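You operate a simulated robot arm through the tools that you are given. There is no shell and no other tool. Be economical: measure what you need, move in short steps, check, and stop when the job is done.

You run a simulated robot arm. Do the job below in one go: nothing can be reset, and whatever is moved stays where it is left.

## Task
Prime the short land, run the timer and lay the white foam strip on at DONE.
Fine: orange-lug housing; the pen goes back in its stand. A coat counts when it lies all over at full strength: go over it till it gets no stronger.

The check looks at the end state, three seconds after you hand in, the way a careful person would. Anything else that was tipped, shoved, dropped, spilled or broken makes it a failure.

## Robot
A 7-joint arm with a two-finger parallel gripper, fixed in place. Base frame: the origin is at the foot of the arm, x ahead of it, y to its left, z up; the work surface is at about z = 750. Units: mm, degrees, N and s.
With the tool pointing down near the work surface it reaches from about 300 to 680 mm from the base axis. Its first joint turns from -66.0 to 66.0 degrees. Payload 1.57 kg.
The tool frame sits at the grasp point between the pads (the TCP): z along the fingers, y along the line on which they close. The tips reach 30 mm beyond it. Largest opening 110 mm; finger width 24, thickness 12; the body of the gripper, 48 by 112 mm, starts 78 mm behind the TCP.
Orientation is that of the tool frame in the base frame, as a unit quaternion [x, y, z, w]. With the fingers straight down and closing along the base's y, the tool's x points along the base's -x, its y along +y and its z along -z.

## Interface
- The arm moves only by the tool step_arm. Its argument "series" is one flat list of numbers, 7 for each row, row after row: the shift along the base's x, y, z in mm, then the turn, a rotation vector about the base's x, y, z in degrees, then the finger opening in mm, from 0 to 110. In form: [tx, ty, tz, wx, wy, wz, gripper, tx, ty, tz, wx, wy, wz, gripper, ...]. A call has 1 to 12 rows; each row shifts and turns the commanded pose from where the row before left it. A row lasts 0.2 s, in which the tool goes at most 50 mm and 8.6 degrees; a call with a longer step from one row to the next is refused whole, and so is a gripper value outside its range. Where a pose cannot be reached the arm comes as near as it can. A force on the tool above 40 N (or 10 N above the force at the start of the call, whichever is more), or a blocked arm, ends the call early, and 0.2 s more pass. Each finger travels about 108 mm/s and halts on what it meets, pressing with about 40 N; the grip force reading is that of the motor and also rises with nothing between the fingers. The clock runs only during rows and for 0.2 s after the last one: add rows that do not move to give the fingers time. It gives the time, the measured TCP pose, the force on the tool (base axes), the opening and the grip force at its end, in the units of the frame above (readings bear some noise), with the torque about the TCP (base axes, N m) and any sound that the robot's microphone picked up, and new pictures: "pictures" is both (left out), scene, wrist or none.
- Cameras (640 x 400 px; columns grow to the right, rows downward): "scene" is fixed at [174.1, -403.4, 1395.8]; the picture's right is [0.65, -0.76, 0.00], its down [-0.50, -0.43, -0.75] and it looks along [0.57, 0.49, -0.66] (base axes); focal length 344 px, centre (320, 200). "wrist" rides on the gripper at [70, 16, -141] in the tool frame; the picture's right is [-0.23, 0.97, 0.00], its down [-0.86, -0.20, -0.48] and it looks along [-0.47, -0.11, 0.88] (tool axes); focal length 222 px, centre (320, 200). There is no depth. A picture from a camera that has moved, and an enlarged one, comes with that camera's place and axes in the base frame and with its lens.
- close_up(camera, box): a new picture of the part [left, top, right, bottom] of that camera's present view, enlarged. No time passes.
- finish_job(): hands the job in; it is judged then, once.

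Work in short steps. Places have to be worked out from the pictures, the camera data and where the tool is seen: move nearer, look again, correct. Check each grasp and each placing, and mend what went wrong. You have 120 turns and 200 pictures in all, those below and enlarged ones among them. Open the gripper and draw the arm clear of the work before you hand the job in, unless the task says otherwise; then end with one line.

The tools are called as a command line: name --argument value ..., lists and objects as JSON in quotes. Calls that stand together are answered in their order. step_arm: Moves the arm, as the interface text tells. Its arguments: {"type":"object","properties":{"series":{"type":"array","items":{"type":"number"}},"pictures":{"type":"string","enum":["both","scene","wrist","none"]}},"required":["series"]} The other tools are called the same way: close_up (camera, box) takes an enlarged picture of a part of a camera's view; finish_job () hands the job in.

At the start:

```text
clock: 0.0
position: [363.7, -11.8, 1119.9]
tool_rot: [0.0, 1.0, 0.0, 0.0]
wrist_force: [-0.7, -0.3, 0.7]
wrist_torque: [0.03, 0.0, -0.01]
gripper_width: 109.9
gripper_force: 0.1
```

scene: 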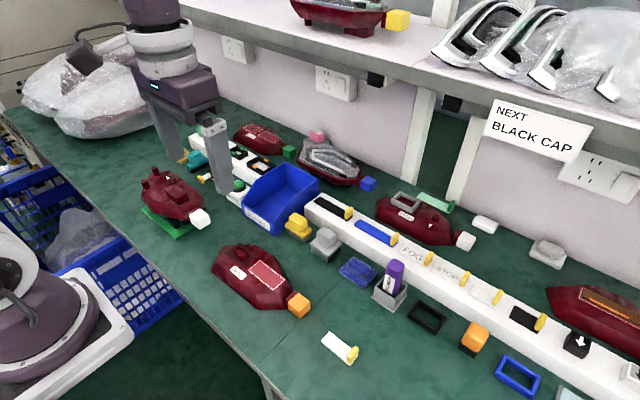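
wrist: 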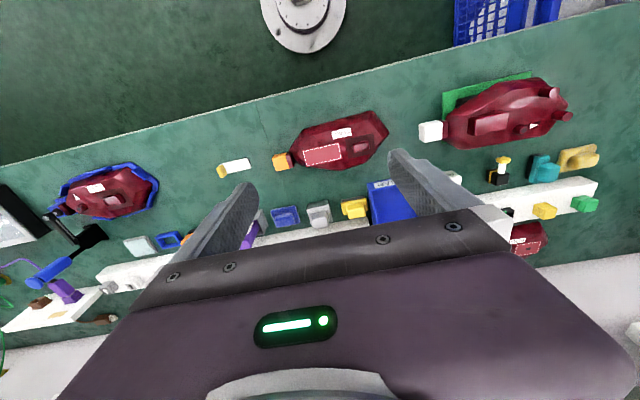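

I start by enlarging the scene to identify the housing with the orange lug, the pen, the timer and the foam strips.

close_up --camera "scene" --box '[200, 230, 360, 330]'

close_up --camera "scene" --box '[300, 180, 460, 280]'

close_up --camera "scene" --box '[400, 230, 640, 380]'

close_up --camera "wrist" --box '[200, 100, 400, 225]'

close_up --camera "scene" --box '[170, 110, 330, 210]'

```text
4.00 times, centred on (280, 280) of scene
camera zoom: at [174.1, -403.4, 1395.8], right [0.65, -0.76, 0.0], down [-0.5, -0.43, -0.75], along [0.57, 0.49, -0.66], focal length 1377 px, centre (480, -120)
```

zoom: 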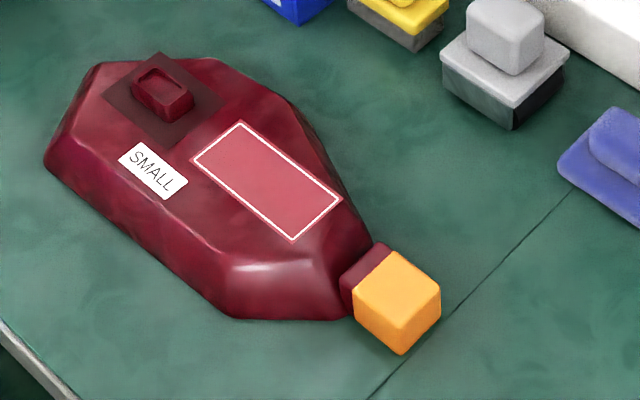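

```text
4.00 times, centred on (380, 230) of scene
camera zoom: at [174.1, -403.4, 1395.8], right [0.65, -0.76, 0.0], down [-0.5, -0.43, -0.75], along [0.57, 0.49, -0.66], focal length 1377 px, centre (80, 80)
```

zoom: 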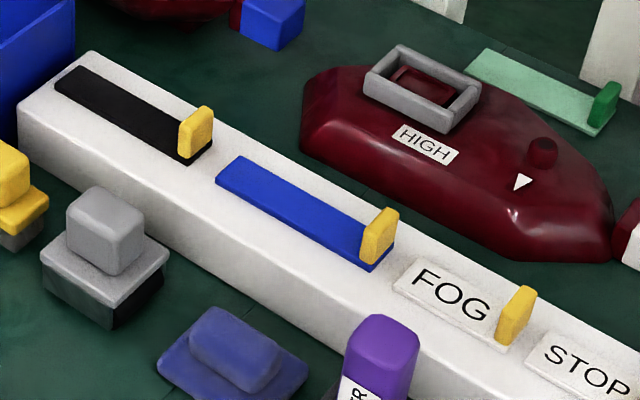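

```text
2.67 times, centred on (520, 305) of scene
camera zoom: at [174.1, -403.4, 1395.8], right [0.65, -0.76, 0.0], down [-0.5, -0.43, -0.75], along [0.57, 0.49, -0.66], focal length 918 px, centre (-213, -80)
```

zoom: 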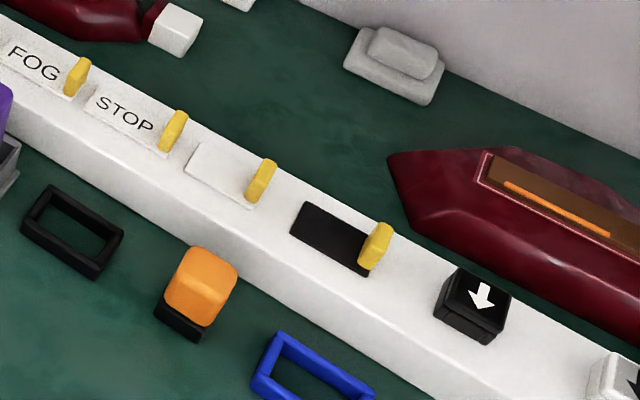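

```text
3.20 times, centred on (300, 162) of wrist
camera zoom: at [294.3, 4.1, 1261.0], right [0.23, 0.97, 0.0], down [0.86, -0.2, 0.48], along [0.47, -0.11, -0.88], focal length 711 px, centre (384, 320)
```

zoom: 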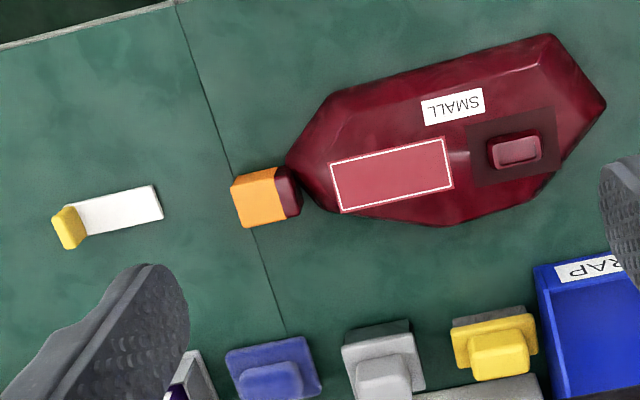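

```text
4.00 times, centred on (250, 160) of scene
camera zoom: at [174.1, -403.4, 1395.8], right [0.65, -0.76, 0.0], down [-0.5, -0.43, -0.75], along [0.57, 0.49, -0.66], focal length 1377 px, centre (600, 360)
```

zoom: 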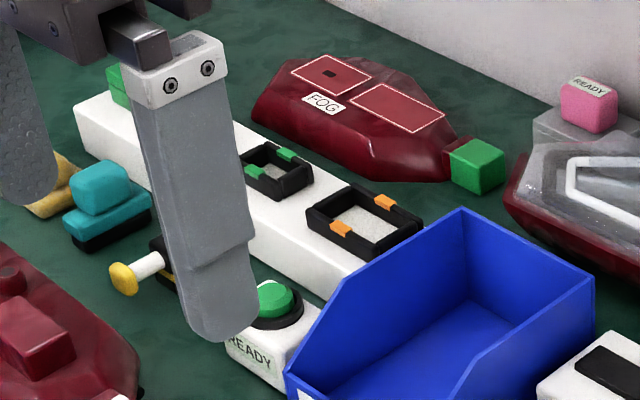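

The SMALL housing with the orange lug has one bright outlined land. Next I look for the timer, the pen and the other foam candidates.

close_up --camera "wrist" --box '[0, 150, 200, 275]'

close_up --camera "scene" --box '[300, 240, 440, 380]'

step_arm --series '[0, -45, 0, 0, 0, 0, 110, 0, -45, 0, 0, 0, 0, 110, 0, -45, 0, 0, 0, 0, 110, 0, -45, 0, 0, 0, 0, 110]'

```text
3.20 times, centred on (100, 212) of wrist
camera zoom: at [294.3, 4.1, 1261.0], right [0.23, 0.97, 0.0], down [0.86, -0.2, 0.48], along [0.47, -0.11, -0.88], focal length 711 px, centre (1024, 160)
```

zoom: 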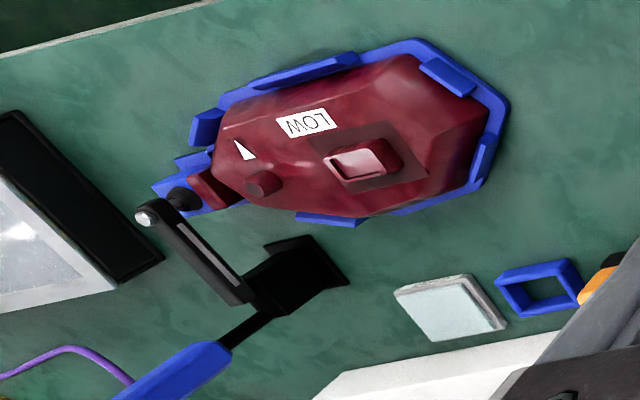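

```text
2.86 times, centred on (370, 310) of scene
camera zoom: at [174.1, -403.4, 1395.8], right [0.65, -0.76, 0.0], down [-0.5, -0.43, -0.75], along [0.57, 0.49, -0.66], focal length 984 px, centre (177, -114)
```

zoom: 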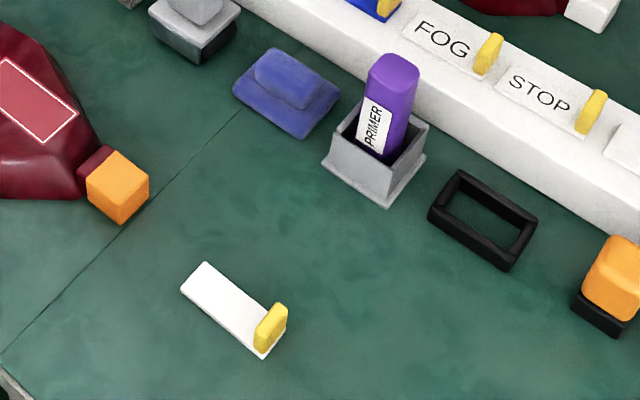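

```text
clock: 1.0
position: [362.7, -193.0, 1120.4]
tool_rot: [0.0, 1.0, 0.0, 0.0]
wrist_force: [0.6, 0.6, -0.2]
wrist_torque: [0.03, 0.01, 0.0]
gripper_width: 110.0
gripper_force: 0.1
camera wrist: at [294.1, -176.6, 1262.0], right [0.23, 0.97, 0.0], down [0.85, -0.2, 0.48], along [0.47, -0.11, -0.88], focal length 222 px, centre (320, 200)
```

scene: 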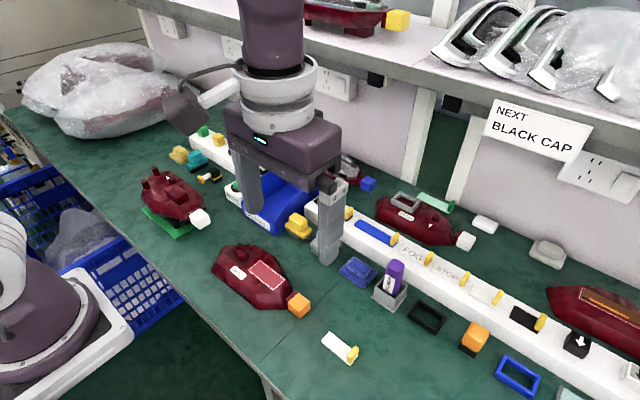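
wrist: 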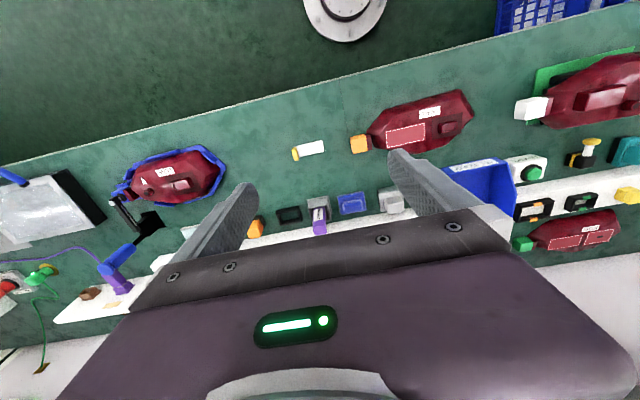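

The box with the green button shows READY, so it is likely the timer. I enlarge it, the left end of the bench and the strips.

close_up --camera "wrist" --box '[440, 120, 640, 245]'

close_up --camera "wrist" --box '[0, 160, 200, 285]'

close_up --camera "wrist" --box '[260, 80, 480, 220]'

```text
3.20 times, centred on (540, 182) of wrist
camera zoom: at [294.1, -176.6, 1262.0], right [0.23, 0.97, 0.0], down [0.85, -0.2, 0.48], along [0.47, -0.11, -0.88], focal length 711 px, centre (-384, 256)
```

zoom: 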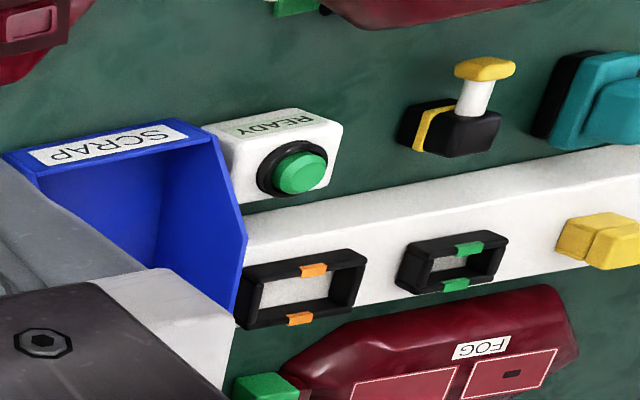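

```text
3.20 times, centred on (100, 222) of wrist
camera zoom: at [294.1, -176.6, 1262.0], right [0.23, 0.97, 0.0], down [0.85, -0.2, 0.48], along [0.47, -0.11, -0.88], focal length 711 px, centre (1024, 128)
```

zoom: 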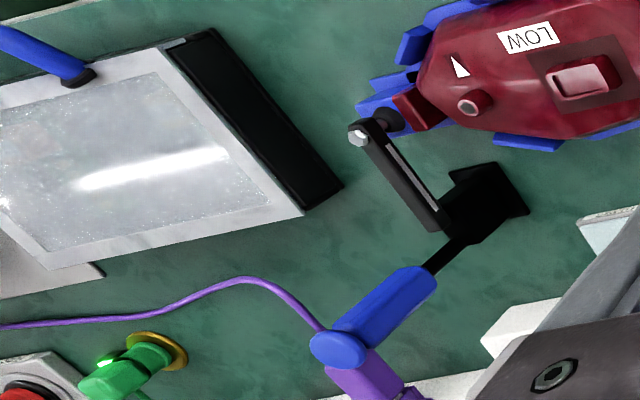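

```text
2.86 times, centred on (370, 150) of wrist
camera zoom: at [294.1, -176.6, 1262.0], right [0.23, 0.97, 0.0], down [0.85, -0.2, 0.48], along [0.47, -0.11, -0.88], focal length 635 px, centre (177, 343)
```

zoom: 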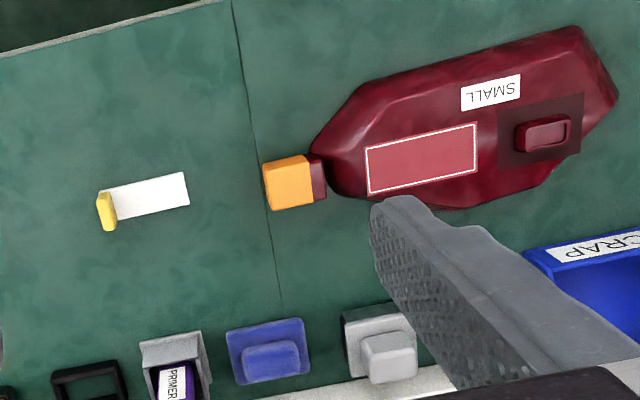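

The table strip sits near (430,-230), the land near (435,-31), the pen near (587,-251) and the timer near (574,246). I move above the housing for a closer look.

step_arm --series '[-8, 38, -20, 0, 0, 0, 110, -8, 38, -20, 0, 0, 0, 110, -8, 38, -20, 0, 0, 0, 110, -8, 38, -20, 0, 0, 0, 110, -8, 36, -20, 0, 0, 0, 110]' --pictures "wrist"

```text
clock: 2.2
position: [323.1, -3.4, 1019.6]
tool_rot: [0.001, 1.0, -0.001, 0.0]
wrist_force: [-0.8, 0.2, 0.7]
wrist_torque: [0.0, 0.01, -0.02]
gripper_width: 110.1
gripper_force: 0.1
camera wrist: at [254.1, 12.9, 1160.8], right [0.23, 0.97, 0.0], down [0.85, -0.2, 0.48], along [0.47, -0.11, -0.88], focal length 222 px, centre (320, 200)
```

wrist: 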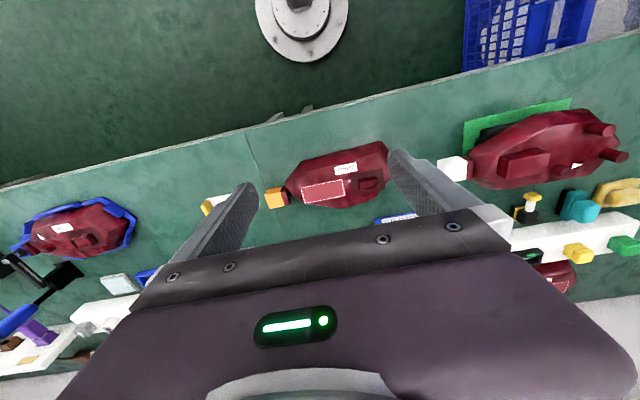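

close_up --camera "wrist" --box '[250, 125, 410, 225]'

close_up --camera "scene" --box '[210, 110, 390, 222]'

close_up --camera "scene" --box '[500, 230, 640, 370]'

```text
4.00 times, centred on (330, 175) of wrist
camera zoom: at [254.1, 12.9, 1160.8], right [0.23, 0.97, 0.0], down [0.85, -0.2, 0.48], along [0.47, -0.11, -0.88], focal length 888 px, centre (280, 300)
```

zoom: 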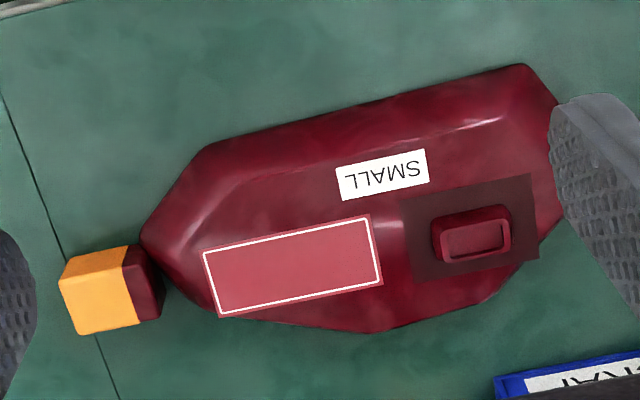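

```text
3.56 times, centred on (300, 166) of scene
camera zoom: at [174.1, -403.4, 1395.8], right [0.65, -0.76, 0.0], down [-0.5, -0.43, -0.75], along [0.57, 0.49, -0.66], focal length 1224 px, centre (391, 321)
```

zoom: 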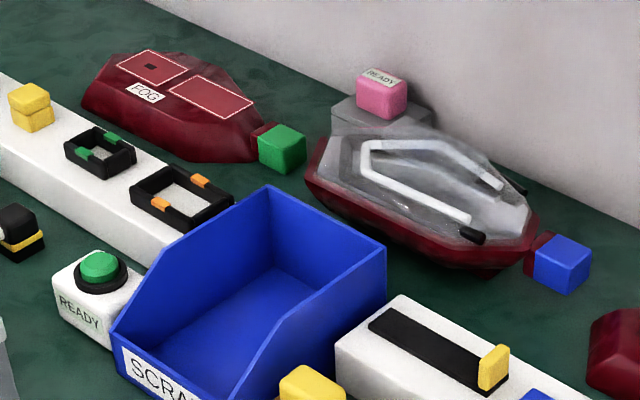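

```text
2.86 times, centred on (570, 300) of scene
camera zoom: at [174.1, -403.4, 1395.8], right [0.65, -0.76, 0.0], down [-0.5, -0.43, -0.75], along [0.57, 0.49, -0.66], focal length 984 px, centre (-394, -86)
```

zoom: 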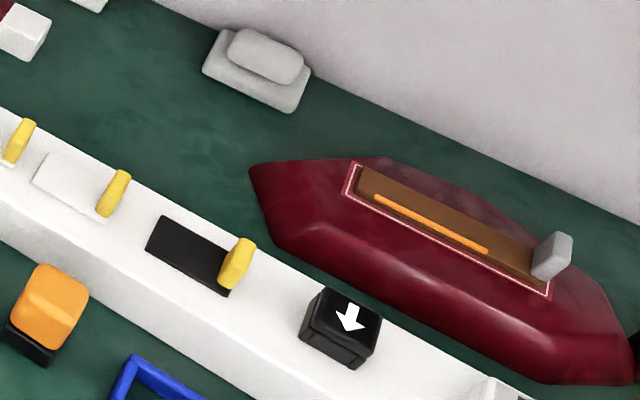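

The orange housing has only one outlined land: outer about x 420–457, y −64–16, z≈787. The strip on the table is about 68×26 and already lies parallel to it. Now I look closely at the pen stand.

step_arm --series '[40, -30, 0, 0, 0, 0, 110, 36, -34, 0, 0, 0, 0, 110, 35, -35, 0, 0, 0, 0, 110, 30, -38, 0, 0, 0, 0, 110, 20, -40, -10, 0, 0, 0, 110, 20, -40, -20, 0, 0, 0, 110, 10, -15, -20, 0, 0, 0, 110]' --pictures "both"

close_up --camera "wrist" --box '[240, 120, 400, 220]'

```text
clock: 3.8
position: [513.1, -235.8, 969.8]
tool_rot: [0.0, 1.0, 0.0, 0.0]
wrist_force: [0.2, -1.0, -0.1]
wrist_torque: [0.02, 0.01, 0.02]
gripper_width: 109.8
gripper_force: 0.0
camera wrist: at [444.3, -220.6, 1111.0], right [0.23, 0.97, 0.0], down [0.86, -0.2, 0.48], along [0.47, -0.11, -0.88], focal length 222 px, centre (320, 200)
```

scene: 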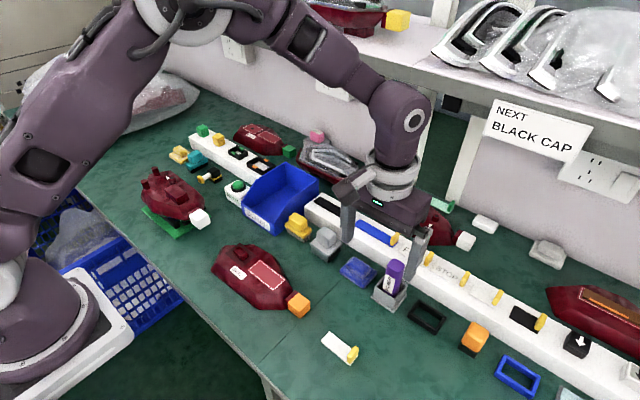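
wrist: 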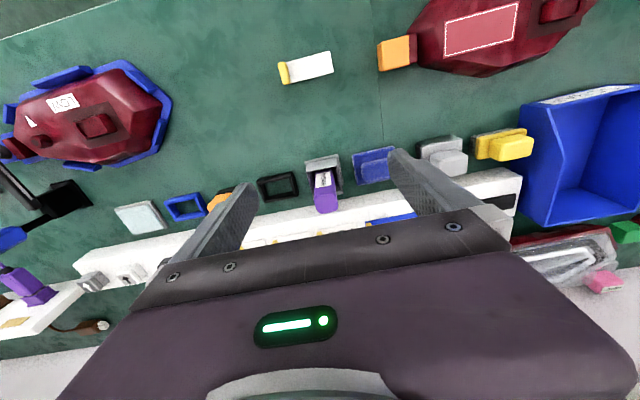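

```text
4.00 times, centred on (320, 170) of wrist
camera zoom: at [444.3, -220.6, 1111.0], right [0.23, 0.97, 0.0], down [0.86, -0.2, 0.48], along [0.47, -0.11, -0.88], focal length 888 px, centre (320, 320)
```

zoom: 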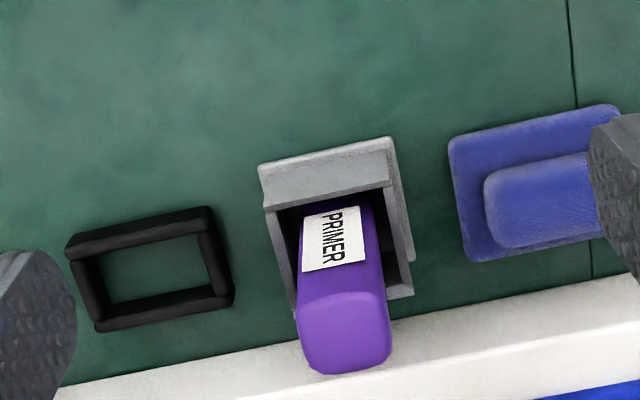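

The pen top is at about (579,−244,872) and the stand rim is at z≈790, centred on y≈−245. I move over it and partly down with the fingers open across y.

step_arm --series '[33, -4, 0, 0, 0, 0, 80, 33, -4.5, 0, 0, 0, 0, 80, 0, 0, -30, 0, 0, 0, 80, 0, 0, -30, 0, 0, 0, 80, 0, 0, 0, 0, 0, 0, 80]' --pictures "both"

close_up --camera "scene" --box '[320, 200, 480, 320]'

close_up --camera "wrist" --box '[220, 100, 420, 240]'

```text
clock: 5.0
position: [579.6, -244.7, 910.0]
tool_rot: [0.0, 1.0, 0.0, 0.0]
wrist_force: [-1.1, -0.1, 0.2]
wrist_torque: [-0.05, -0.04, -0.01]
gripper_width: 80.2
gripper_force: 0.1
camera wrist: at [510.8, -228.3, 1050.8], right [0.23, 0.97, 0.0], down [0.86, -0.2, 0.48], along [0.47, -0.11, -0.88], focal length 222 px, centre (320, 200)
```

scene: 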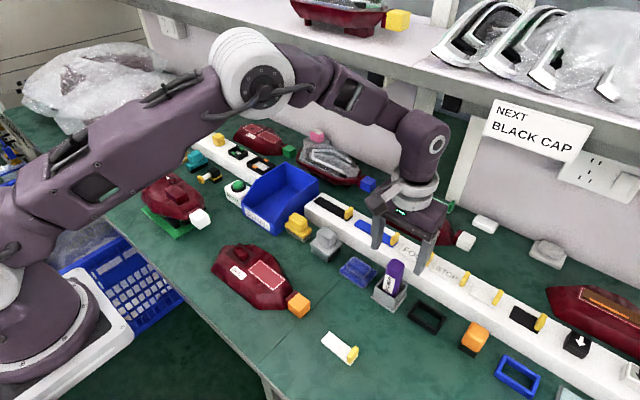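
wrist: 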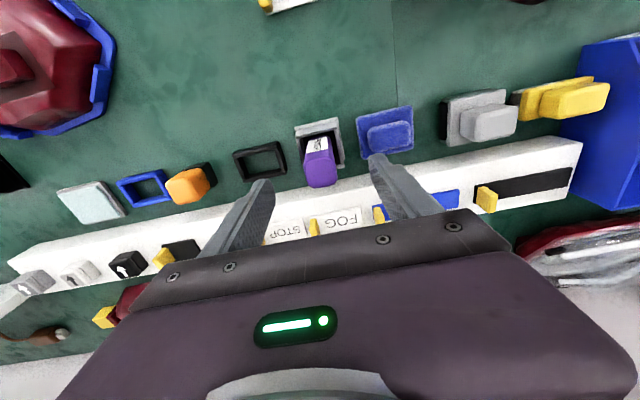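

```text
3.33 times, centred on (400, 260) of scene
camera zoom: at [174.1, -403.4, 1395.8], right [0.65, -0.76, 0.0], down [-0.5, -0.43, -0.75], along [0.57, 0.49, -0.66], focal length 1147 px, centre (53, 0)
```

zoom: 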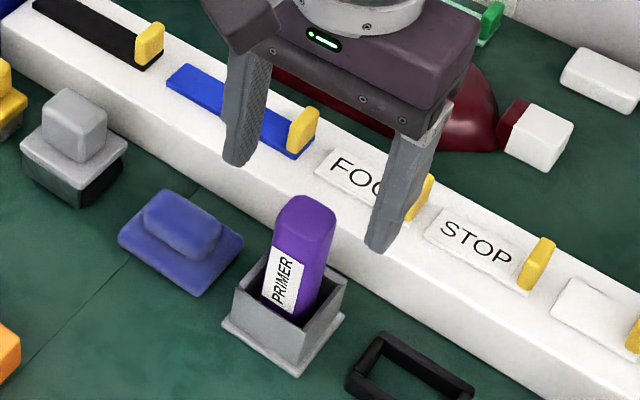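

```text
2.86 times, centred on (320, 170) of wrist
camera zoom: at [510.8, -228.3, 1050.8], right [0.23, 0.97, 0.0], down [0.86, -0.2, 0.48], along [0.47, -0.11, -0.88], focal length 635 px, centre (320, 286)
```

zoom: 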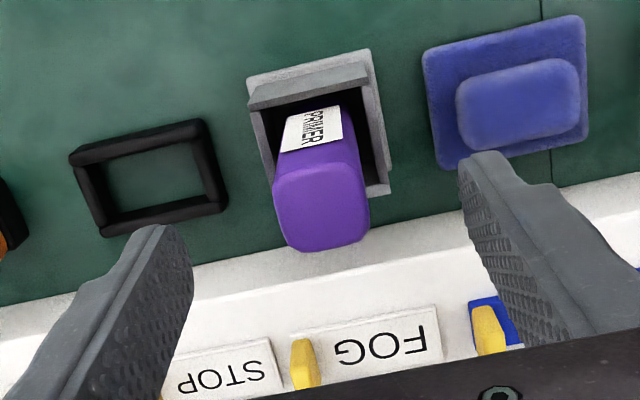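

The pen top is refined to about (584,−245,862). I shift 4 mm forward, go down to z≈840 and close on the pen.

step_arm --series '[4, 0, -20, 0, 0, 0, 80, 0, 0, -25, 0, 0, 0, 80, 0, 0, -25, 0, 0, 0, 80, 0, 0, 0, 0, 0, 0, 20, 0, 0, 0, 0, 0, 0, 20, 0, 0, 0, 0, 0, 0, 20, 0, 0, 0, 0, 0, 0, 20]' --pictures "both"

close_up --camera "scene" --box '[320, 200, 480, 320]'

```text
clock: 6.6
position: [584.6, -244.7, 840.3]
tool_rot: [-0.001, 1.0, 0.0, 0.0]
wrist_force: [0.6, -0.1, 0.4]
wrist_torque: [-0.02, -0.01, -0.02]
gripper_width: 28.7
gripper_force: 38.8
camera wrist: at [515.1, -228.3, 980.9], right [0.23, 0.97, 0.0], down [0.86, -0.2, 0.48], along [0.47, -0.11, -0.88], focal length 222 px, centre (320, 200)
```

scene: 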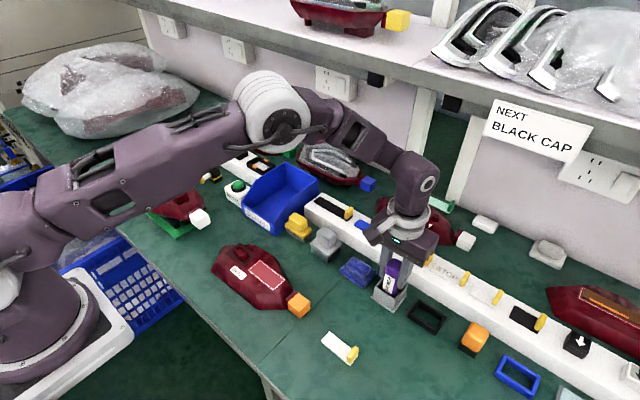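
wrist: 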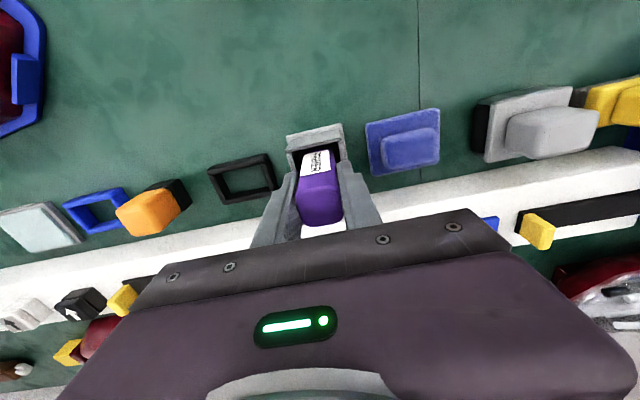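

```text
3.33 times, centred on (400, 260) of scene
camera zoom: at [174.1, -403.4, 1395.8], right [0.65, -0.76, 0.0], down [-0.5, -0.43, -0.75], along [0.57, 0.49, -0.66], focal length 1147 px, centre (53, 0)
```

zoom: 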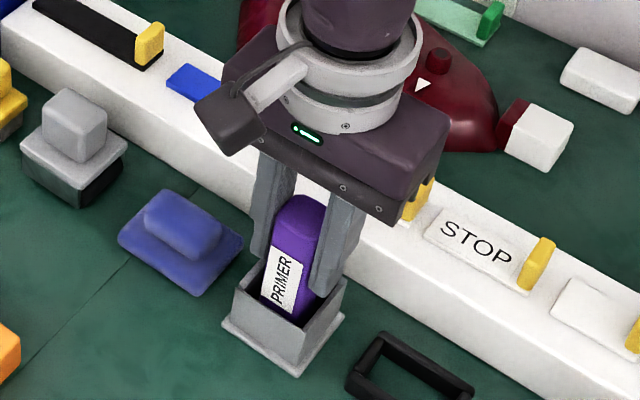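

Pen gripped at 28.7 mm with the TCP at (584.6,−244.7,840.3), which is also the return pose. I lift straight up and look at the tip.

step_arm --series '[0, 0, 10, 0, 0, 0, 20, 0, 0, 20, 0, 0, 0, 20, 0, 0, 25, 0, 0, 0, 20, 0, 0, 30, 0, 0, 0, 20, 0, 0, 30, 0, 0, 0, 20, 0, 0, 0, 0, 0, 0, 20]' --pictures "none"

close_up --camera "scene" --box '[340, 170, 460, 320]'

close_up --camera "wrist" --box '[240, 80, 400, 240]'

```text
clock: 8.0
position: [583.8, -243.3, 955.2]
tool_rot: [0.0, 1.0, 0.0, 0.0]
wrist_force: [-0.5, -1.3, -0.9]
wrist_torque: [0.0, -0.03, -0.02]
gripper_width: 28.5
gripper_force: 38.3
```

```text
2.67 times, centred on (400, 245) of scene
camera zoom: at [174.1, -403.4, 1395.8], right [0.65, -0.76, 0.0], down [-0.5, -0.43, -0.75], along [0.57, 0.49, -0.66], focal length 918 px, centre (107, 80)
```

zoom: 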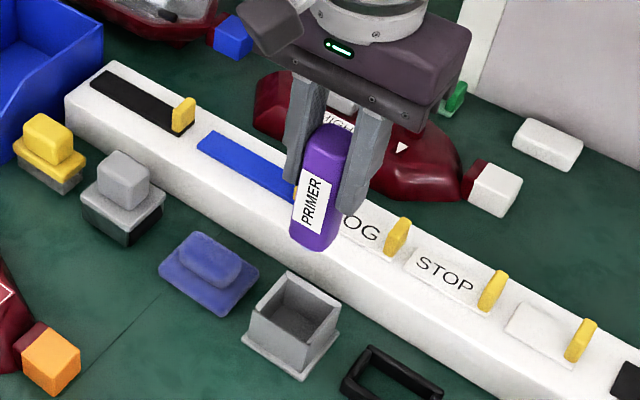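

```text
2.50 times, centred on (320, 160) of wrist
camera zoom: at [514.7, -228.0, 1096.5], right [0.23, 0.97, 0.0], down [0.86, -0.2, 0.48], along [0.47, -0.11, -0.88], focal length 555 px, centre (320, 300)
```

zoom: 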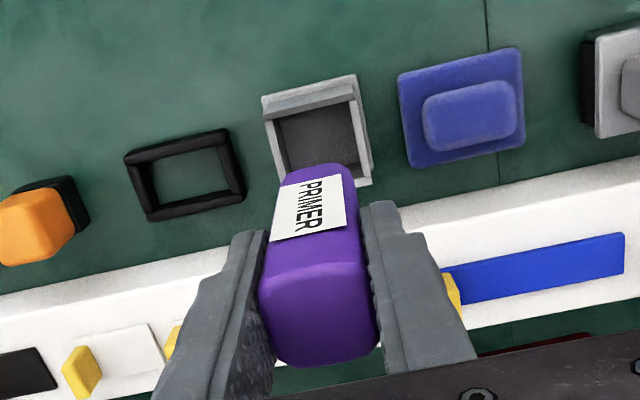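

The pen has a blunt tip, estimated 50–65 mm below the TCP. I carry it over to the land centre and lower it to z≈895 for a look.

step_arm --series '[-29, 37, 0, 0, 0, 0, 20, -29, 37, 0, 0, 0, 0, 20, -29, 37, 0, 0, 0, 0, 20, -29, 37, 0, 0, 0, 0, 20, -29, 37, 0, 0, 0, 0, 20, 0, 34, -15, 0, 0, 0, 20, 0, 0, -25, 0, 0, 0, 20, 0, 0, -20, 0, 0, 0, 20, 0, 0, 0, 0, 0, 0, 20]' --pictures "wrist"

close_up --camera "scene" --box '[200, 190, 340, 330]'

close_up --camera "wrist" --box '[220, 60, 420, 240]'

```text
clock: 10.0
position: [438.5, -26.4, 893.4]
tool_rot: [0.001, 1.0, 0.0, 0.0]
wrist_force: [0.5, -0.7, -0.8]
wrist_torque: [0.02, -0.01, 0.02]
gripper_width: 28.6
gripper_force: 38.5
camera wrist: at [370.2, -10.2, 1035.3], right [0.23, 0.97, 0.0], down [0.85, -0.2, 0.48], along [0.47, -0.11, -0.88], focal length 222 px, centre (320, 200)
```

wrist: 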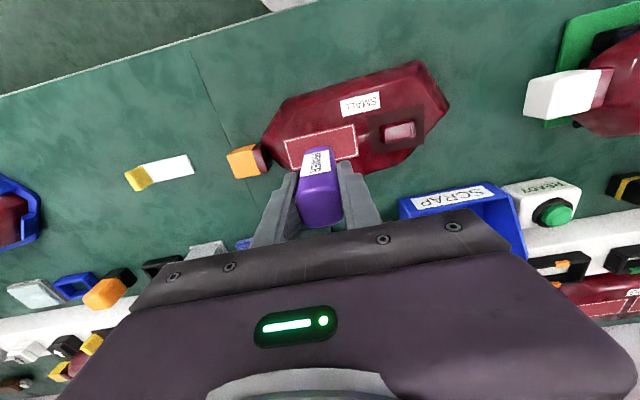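

```text
2.86 times, centred on (270, 260) of scene
camera zoom: at [174.1, -403.4, 1395.8], right [0.65, -0.76, 0.0], down [-0.5, -0.43, -0.75], along [0.57, 0.49, -0.66], focal length 984 px, centre (463, 29)
```

zoom: 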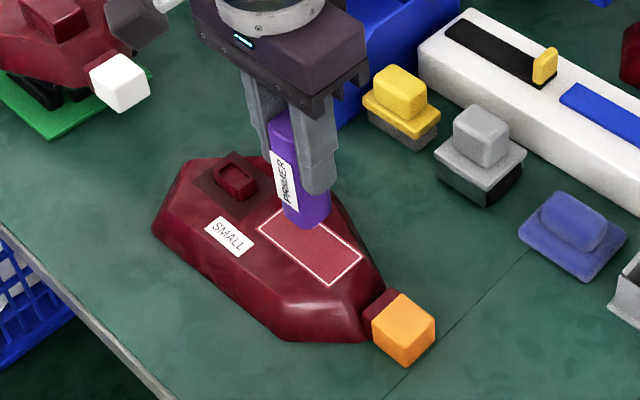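

```text
2.22 times, centred on (320, 150) of wrist
camera zoom: at [370.2, -10.2, 1035.3], right [0.23, 0.97, 0.0], down [0.85, -0.2, 0.48], along [0.47, -0.11, -0.88], focal length 494 px, centre (320, 311)
```

zoom: 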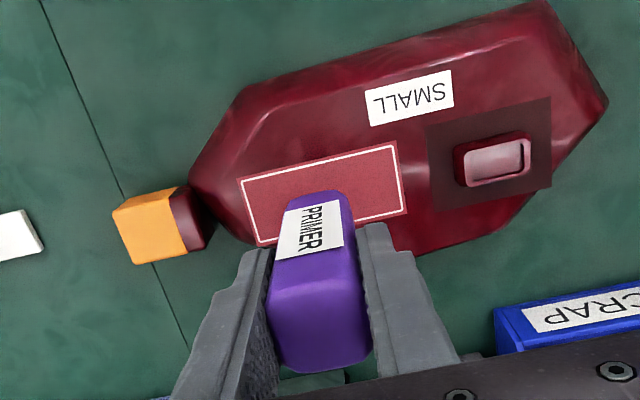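

The land position is confirmed. I lower in small steps and watch the force for contact.

step_arm --series '[0, 2, -15, 0, 0, 0, 20, 0, 0, -15, 0, 0, 0, 20, 0, 0, 0, 0, 0, 0, 20]' --pictures "none"

close_up --camera "scene" --box '[230, 210, 330, 310]'

```text
clock: 10.8
position: [439.8, -25.1, 864.3]
tool_rot: [0.0, 1.0, 0.0, 0.003]
wrist_force: [-0.4, 0.5, 27.2]
wrist_torque: [-0.04, 0.05, 0.02]
gripper_width: 28.9
gripper_force: 39.0
```

```text
4.00 times, centred on (280, 260) of scene
camera zoom: at [173.7, -403.4, 1395.9], right [0.65, -0.76, 0.0], down [-0.5, -0.43, -0.75], along [0.57, 0.49, -0.66], focal length 1377 px, centre (480, -40)
```

zoom: 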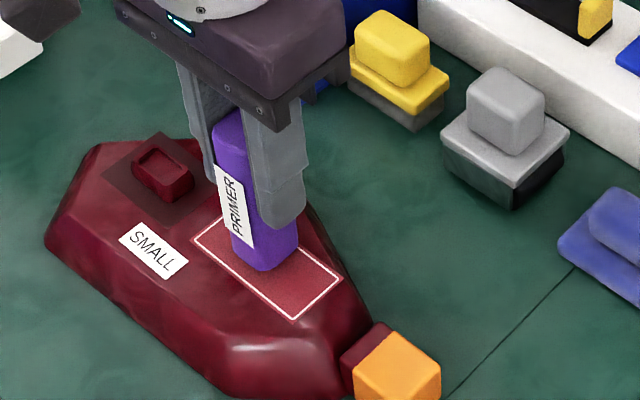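

Contact reads 27 N at z≈864. I back off slightly to a light pressure and make a first short stroke to see what it lays down.

step_arm --series '[0, 0, 0.6, 0, 0, 0, 20, 0, 0, 0, 0, 0, 0, 20]' --pictures "none"

```text
clock: 11.4
position: [439.3, -23.9, 865.2]
tool_rot: [0.0, 1.0, 0.0, 0.0]
wrist_force: [2.2, 0.1, 9.3]
wrist_torque: [-0.1, -0.27, -0.04]
gripper_width: 28.9
gripper_force: 38.6
```

A steady 9 N. I stroke toward the lug end, back past centre, and then look.

step_arm --series '[0, -7, 0, 0, 0, 0, 20, 0, -7, 0, 0, 0, 0, 20, 0, -7, 0, 0, 0, 0, 20, 0, -5, 0, 0, 0, 0, 20, 0, 8, 0, 0, 0, 0, 20, 0, 9, 0, 0, 0, 0, 20, 0, 9, 0, 0, 0, 0, 20, 0, 9, 0, 0, 0, 0, 20, 0, 9, 0, 0, 0, 0, 20, 0, 9, 0, 0, 0, 0, 20]' --pictures "none"

close_up --camera "scene" --box '[230, 210, 330, 310]'

close_up --camera "wrist" --box '[240, 80, 400, 240]'

```text
clock: 13.6
position: [440.4, 3.7, 865.0]
tool_rot: [0.0, 1.0, 0.0, 0.0]
wrist_force: [0.7, -0.3, 0.6]
wrist_torque: [-0.05, 0.01, 0.01]
gripper_width: 28.8
gripper_force: 38.9
```

```text
4.00 times, centred on (280, 260) of scene
camera zoom: at [174.1, -403.4, 1395.8], right [0.65, -0.76, 0.0], down [-0.5, -0.43, -0.75], along [0.57, 0.49, -0.66], focal length 1377 px, centre (480, -40)
```

zoom: 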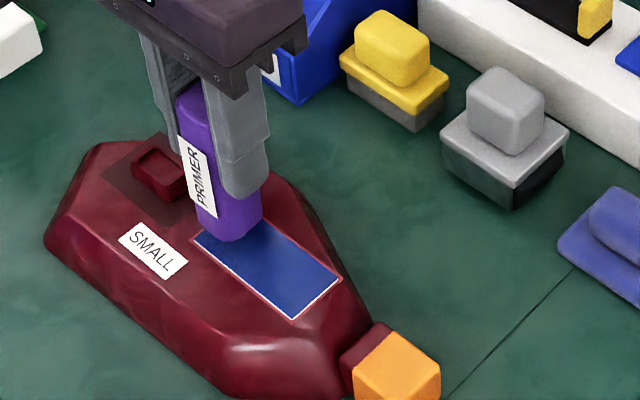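

```text
2.50 times, centred on (320, 160) of wrist
camera zoom: at [370.8, 19.5, 1006.8], right [0.23, 0.97, 0.0], down [0.86, -0.2, 0.48], along [0.47, -0.11, -0.88], focal length 555 px, centre (320, 300)
```

zoom: 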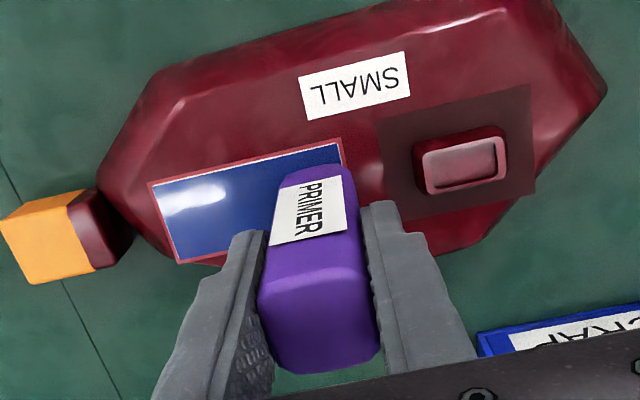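

It covers nearly the full width in blue, but contact was lost at this end (0.6 N). I press 0.8 mm lower and do more passes.

step_arm --series '[0, 0, -0.8, 0, 0, 0, 20, 0, 0, 0, 0, 0, 0, 20]' --pictures "none"

```text
clock: 14.2
position: [439.7, 3.3, 864.7]
tool_rot: [0.0, 1.0, 0.0, 0.001]
wrist_force: [0.4, -0.2, 9.7]
wrist_torque: [0.01, -0.02, 0.05]
gripper_width: 28.8
gripper_force: 38.5
```

Good, 9.7 N. Another pass, slightly nearer the base.

step_arm --series '[-4, 0, 0, 0, 0, 0, 20, 0, -9, 0, 0, 0, 0, 20, 0, -9, 0, 0, 0, 0, 20, 0, -9, 0, 0, 0, 0, 20, 0, -9, 0, 0, 0, 0, 20, 0, -9, 0, 0, 0, 0, 20, 0, -9, 0, 0, 0, 0, 20, 0, 0, 0, 0, 0, 0, 20]' --pictures "none"

```text
clock: 16.0
position: [436.3, -50.8, 864.9]
tool_rot: [0.0, 1.0, 0.0, 0.0]
wrist_force: [-0.4, 7.1, 26.5]
wrist_torque: [0.65, -0.05, -0.01]
gripper_width: 28.4
gripper_force: 38.8
```

The force rose to 26 N here, so I ease up 0.4 mm and come back on the far side of the land.

step_arm --series '[0, 0, 0.4, 0, 0, 0, 20, 8, 0, 0, 0, 0, 0, 20, 0, 9, 0, 0, 0, 0, 20, 0, 9, 0, 0, 0, 0, 20, 0, 9, 0, 0, 0, 0, 20, 0, 9, -0.2, 0, 0, 0, 20, 0, 9, -0.2, 0, 0, 0, 20, 0, 9, 0, 0, 0, 0, 20, 0, 0, 0, 0, 0, 0, 20]' --pictures "none"

close_up --camera "scene" --box '[230, 210, 330, 310]'

```text
clock: 18.0
position: [443.5, 3.7, 864.5]
tool_rot: [0.0, 1.0, 0.0, 0.002]
wrist_force: [1.1, -3.4, 13.9]
wrist_torque: [-0.3, -0.03, -0.02]
gripper_width: 28.8
gripper_force: 38.8
```

```text
4.00 times, centred on (280, 260) of scene
camera zoom: at [173.9, -403.5, 1395.8], right [0.65, -0.76, 0.0], down [-0.5, -0.43, -0.75], along [0.57, 0.49, -0.66], focal length 1377 px, centre (480, -40)
```

zoom: 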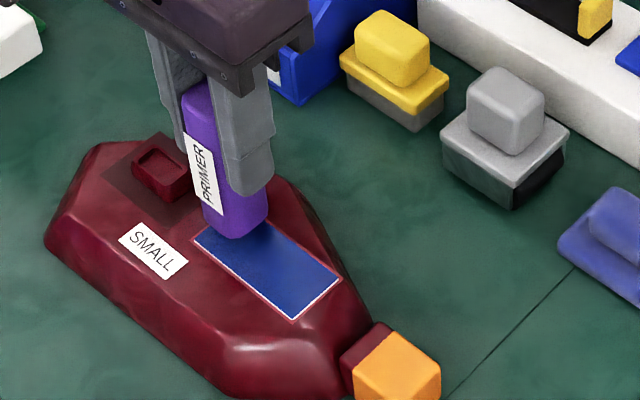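

The coat looks uniform. I do two more passes (near edge and centre) and then lift to inspect.

step_arm --series '[-9, 1, 0, 0, 0, 0, 20, 0, -10, 0, 0, 0, 0, 20, 0, -10, 0.2, 0, 0, 0, 20, 0, -10, 0, 0, 0, 0, 20, 0, -10, 0.2, 0, 0, 0, 20, 0, -10, 0, 0, 0, 0, 20, 0, -7, 0, 0, 0, 0, 20, 0, 0, 0, 0, 0, 0, 20]' --pictures "none"

step_arm --series '[5, 0, 0, 0, 0, 0, 20, 0, 10, 0, 0, 0, 0, 20, 0, 10, 0, 0, 0, 0, 20, 0, 10, -0.2, 0, 0, 0, 20, 0, 10, 0, 0, 0, 0, 20, 0, 10, -0.2, 0, 0, 0, 20, 0, 7, 0, 0, 0, 0, 20, 0, 0, 0, 0, 0, 0, 20, 0, 0, 10, 0, 0, 0, 20, 20, 0, 20, 0, 0, 0, 20, 30, 0, 20, 0, 0, 0, 20, 30, 0, 20, 0, 0, 0, 20]' --pictures "none"

close_up --camera "scene" --box '[230, 210, 330, 310]'

close_up --camera "wrist" --box '[220, 40, 380, 160]'

```text
clock: 19.8
position: [433.9, -54.0, 865.3]
tool_rot: [0.001, 1.0, 0.0, 0.0]
wrist_force: [0.7, 0.2, 4.3]
wrist_torque: [0.05, -0.02, -0.01]
gripper_width: 28.7
gripper_force: 37.9
```

```text
clock: 22.4
position: [519.2, 2.9, 935.6]
tool_rot: [0.0, 1.0, 0.001, 0.0]
wrist_force: [0.5, 0.4, -0.1]
wrist_torque: [-0.03, 0.03, -0.01]
gripper_width: 28.7
gripper_force: 38.3
```

```text
4.00 times, centred on (280, 260) of scene
camera zoom: at [174.1, -403.4, 1395.8], right [0.65, -0.76, 0.0], down [-0.5, -0.43, -0.75], along [0.57, 0.49, -0.66], focal length 1377 px, centre (480, -40)
```

zoom: 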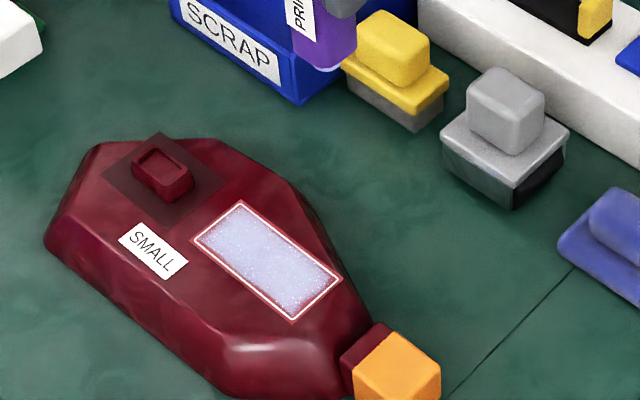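

```text
3.33 times, centred on (300, 100) of wrist
camera zoom: at [450.1, 19.9, 1076.3], right [0.23, 0.97, 0.0], down [0.86, -0.2, 0.48], along [0.47, -0.11, -0.88], focal length 740 px, centre (387, 533)
```

zoom: 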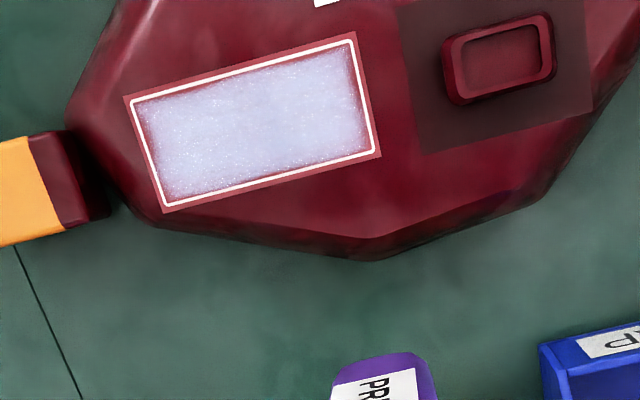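

The coat now looks like a pale frost, slightly thinner at the edges. I check whether it changes by itself with time before going over it again.

step_arm --series '[0, 0, 0, 0, 0, 0, 20, 0, 0, 0, 0, 0, 0, 20, 0, 0, 0, 0, 0, 0, 20, 0, 0, 0, 0, 0, 0, 20, 0, 0, 0, 0, 0, 0, 20]' --pictures "none"

close_up --camera "wrist" --box '[220, 40, 380, 160]'

close_up --camera "scene" --box '[255, 245, 305, 300]'

```text
clock: 23.6
position: [519.7, 4.1, 934.5]
tool_rot: [0.0, 1.0, 0.0, 0.0]
wrist_force: [-0.1, 0.5, -0.3]
wrist_torque: [-0.01, 0.03, -0.01]
gripper_width: 28.7
gripper_force: 38.2
```

```text
3.33 times, centred on (300, 100) of wrist
camera zoom: at [449.9, 19.9, 1076.0], right [0.23, 0.97, 0.0], down [0.86, -0.2, 0.48], along [0.47, -0.11, -0.88], focal length 740 px, centre (387, 533)
```

zoom: 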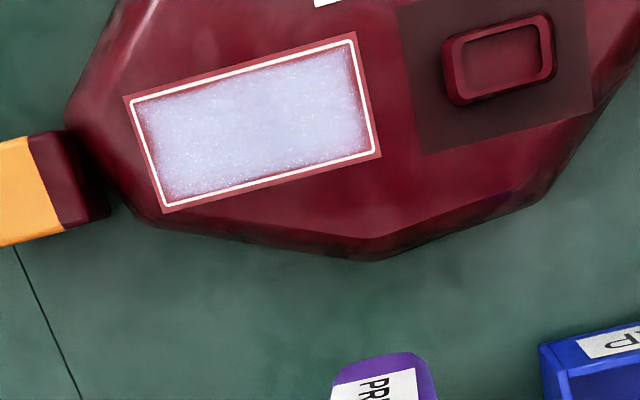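

```text
7.27 times, centred on (280, 272) of scene
camera zoom: at [174.1, -403.4, 1395.8], right [0.65, -0.76, 0.0], down [-0.5, -0.43, -0.75], along [0.57, 0.49, -0.66], focal length 2503 px, centre (611, -327)
```

zoom: 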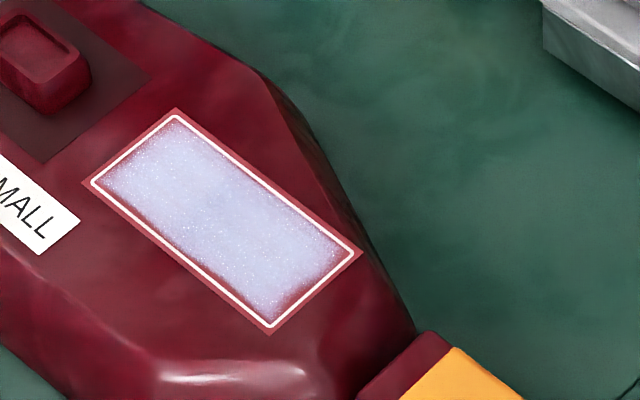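

Stable. I make another pass reaching further to the edges and look right after, to see whether it gets any stronger.

step_arm --series '[-30, 0, -20, 0, 0, 0, 20, -30, 0, -20, 0, 0, 0, 20, -29, 4, -20, 0, 0, 0, 20, 0, 0, -9, 0, 0, 0, 20, 0, 0, -0.8, 0, 0, 0, 20, 0, 0, 0, 0, 0, 0, 20]' --pictures "none"

close_up --camera "scene" --box '[240, 210, 320, 310]'

```text
clock: 25.0
position: [430.8, 7.9, 865.4]
tool_rot: [0.0, 1.0, 0.001, 0.0]
wrist_force: [-2.3, -1.1, 7.3]
wrist_torque: [0.01, 0.15, -0.01]
gripper_width: 28.4
gripper_force: 38.9
```

```text
4.00 times, centred on (280, 260) of scene
camera zoom: at [174.0, -403.4, 1395.8], right [0.65, -0.76, 0.0], down [-0.5, -0.43, -0.75], along [0.57, 0.49, -0.66], focal length 1377 px, centre (480, -40)
```

zoom: 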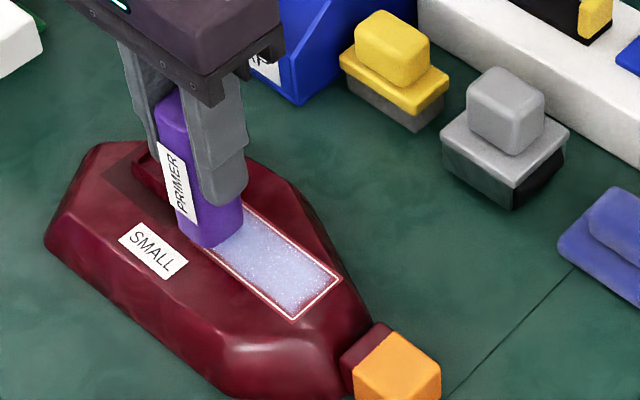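

Contact at 7 N. Pass along the near edge.

step_arm --series '[0, -10, -0.1, 0, 0, 0, 20, 0, -11, 0, 0, 0, 0, 20, 0, -11, 0, 0, 0, 0, 20, 0, -11, 0.1, 0, 0, 0, 20, 0, -11, 0.1, 0, 0, 0, 20, 0, -11, 0, 0, 0, 0, 20, 0, 0, 0, 0, 0, 0, 20]' --pictures "none"

close_up --camera "scene" --box '[240, 210, 320, 310]'

```text
clock: 26.6
position: [430.6, -56.6, 864.6]
tool_rot: [0.0, 1.0, 0.0, 0.0]
wrist_force: [-0.7, 3.1, 10.0]
wrist_torque: [0.28, -0.02, 0.02]
gripper_width: 28.5
gripper_force: 38.1
```

```text
4.00 times, centred on (280, 260) of scene
camera zoom: at [174.0, -403.3, 1395.8], right [0.65, -0.76, 0.0], down [-0.5, -0.43, -0.75], along [0.57, 0.49, -0.66], focal length 1377 px, centre (480, -40)
```

zoom: 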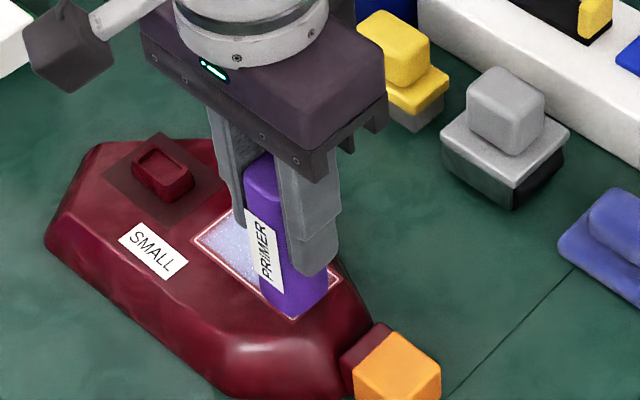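

It stays frost right after the pass, so that is the stronger state rather than dried wet film. Return passes along the far edge and centre.

step_arm --series '[8, 0, 0, 0, 0, 0, 20, 9, 0, 0, 0, 0, 0, 20, 0, 10, 0, 0, 0, 0, 20, 0, 11, 0, 0, 0, 0, 20, 0, 11, -0.1, 0, 0, 0, 20, 0, 11, -0.1, 0, 0, 0, 20, 0, 11, 0, 0, 0, 0, 20, 0, 11, 0, 0, 0, 0, 20, 0, 0, 0, 0, 0, 0, 20]' --pictures "none"

step_arm --series '[-8, 0, 0, 0, 0, 0, 20, 0, -10, 0, 0, 0, 0, 20, 0, -11, 0, 0, 0, 0, 20, 0, -11, 0.1, 0, 0, 0, 20, 0, -11, 0.1, 0, 0, 0, 20, 0, -11, 0, 0, 0, 0, 20, 0, -11, 0, 0, 0, 0, 20, 0, 0, 0, 0, 0, 0, 20, 0, 0, 10, 0, 0, 0, 20, 20, 10, 20, 0, 0, 0, 20, 30, 25, 20, 0, 0, 0, 20, 30, 25, 20, 0, 0, 0, 20]' --pictures "none"

close_up --camera "scene" --box '[255, 245, 305, 300]'

close_up --camera "wrist" --box '[220, 40, 380, 160]'

```text
clock: 28.6
position: [446.8, 8.9, 865.9]
tool_rot: [-0.001, 1.0, 0.0, 0.0]
wrist_force: [1.1, -0.3, 2.4]
wrist_torque: [-0.02, -0.03, -0.05]
gripper_width: 28.6
gripper_force: 38.7
```

```text
clock: 31.2
position: [519.8, 3.7, 935.0]
tool_rot: [0.0, 1.0, 0.001, 0.0]
wrist_force: [0.1, 0.1, -0.8]
wrist_torque: [0.0, 0.04, 0.01]
gripper_width: 28.7
gripper_force: 38.8
```

```text
7.27 times, centred on (280, 272) of scene
camera zoom: at [174.1, -403.4, 1395.8], right [0.65, -0.76, 0.0], down [-0.5, -0.43, -0.75], along [0.57, 0.49, -0.66], focal length 2503 px, centre (611, -327)
```

zoom: 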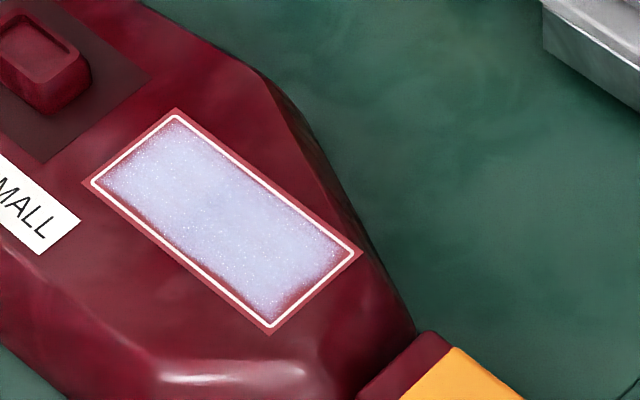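

```text
3.33 times, centred on (300, 100) of wrist
camera zoom: at [450.7, 20.1, 1076.1], right [0.23, 0.97, 0.0], down [0.86, -0.2, 0.48], along [0.47, -0.11, -0.88], focal length 740 px, centre (387, 533)
```

zoom: 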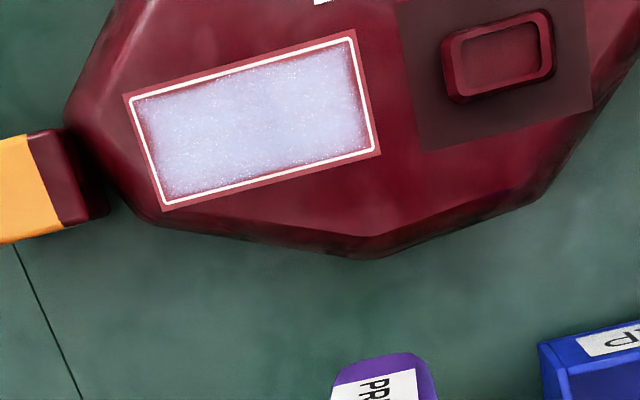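

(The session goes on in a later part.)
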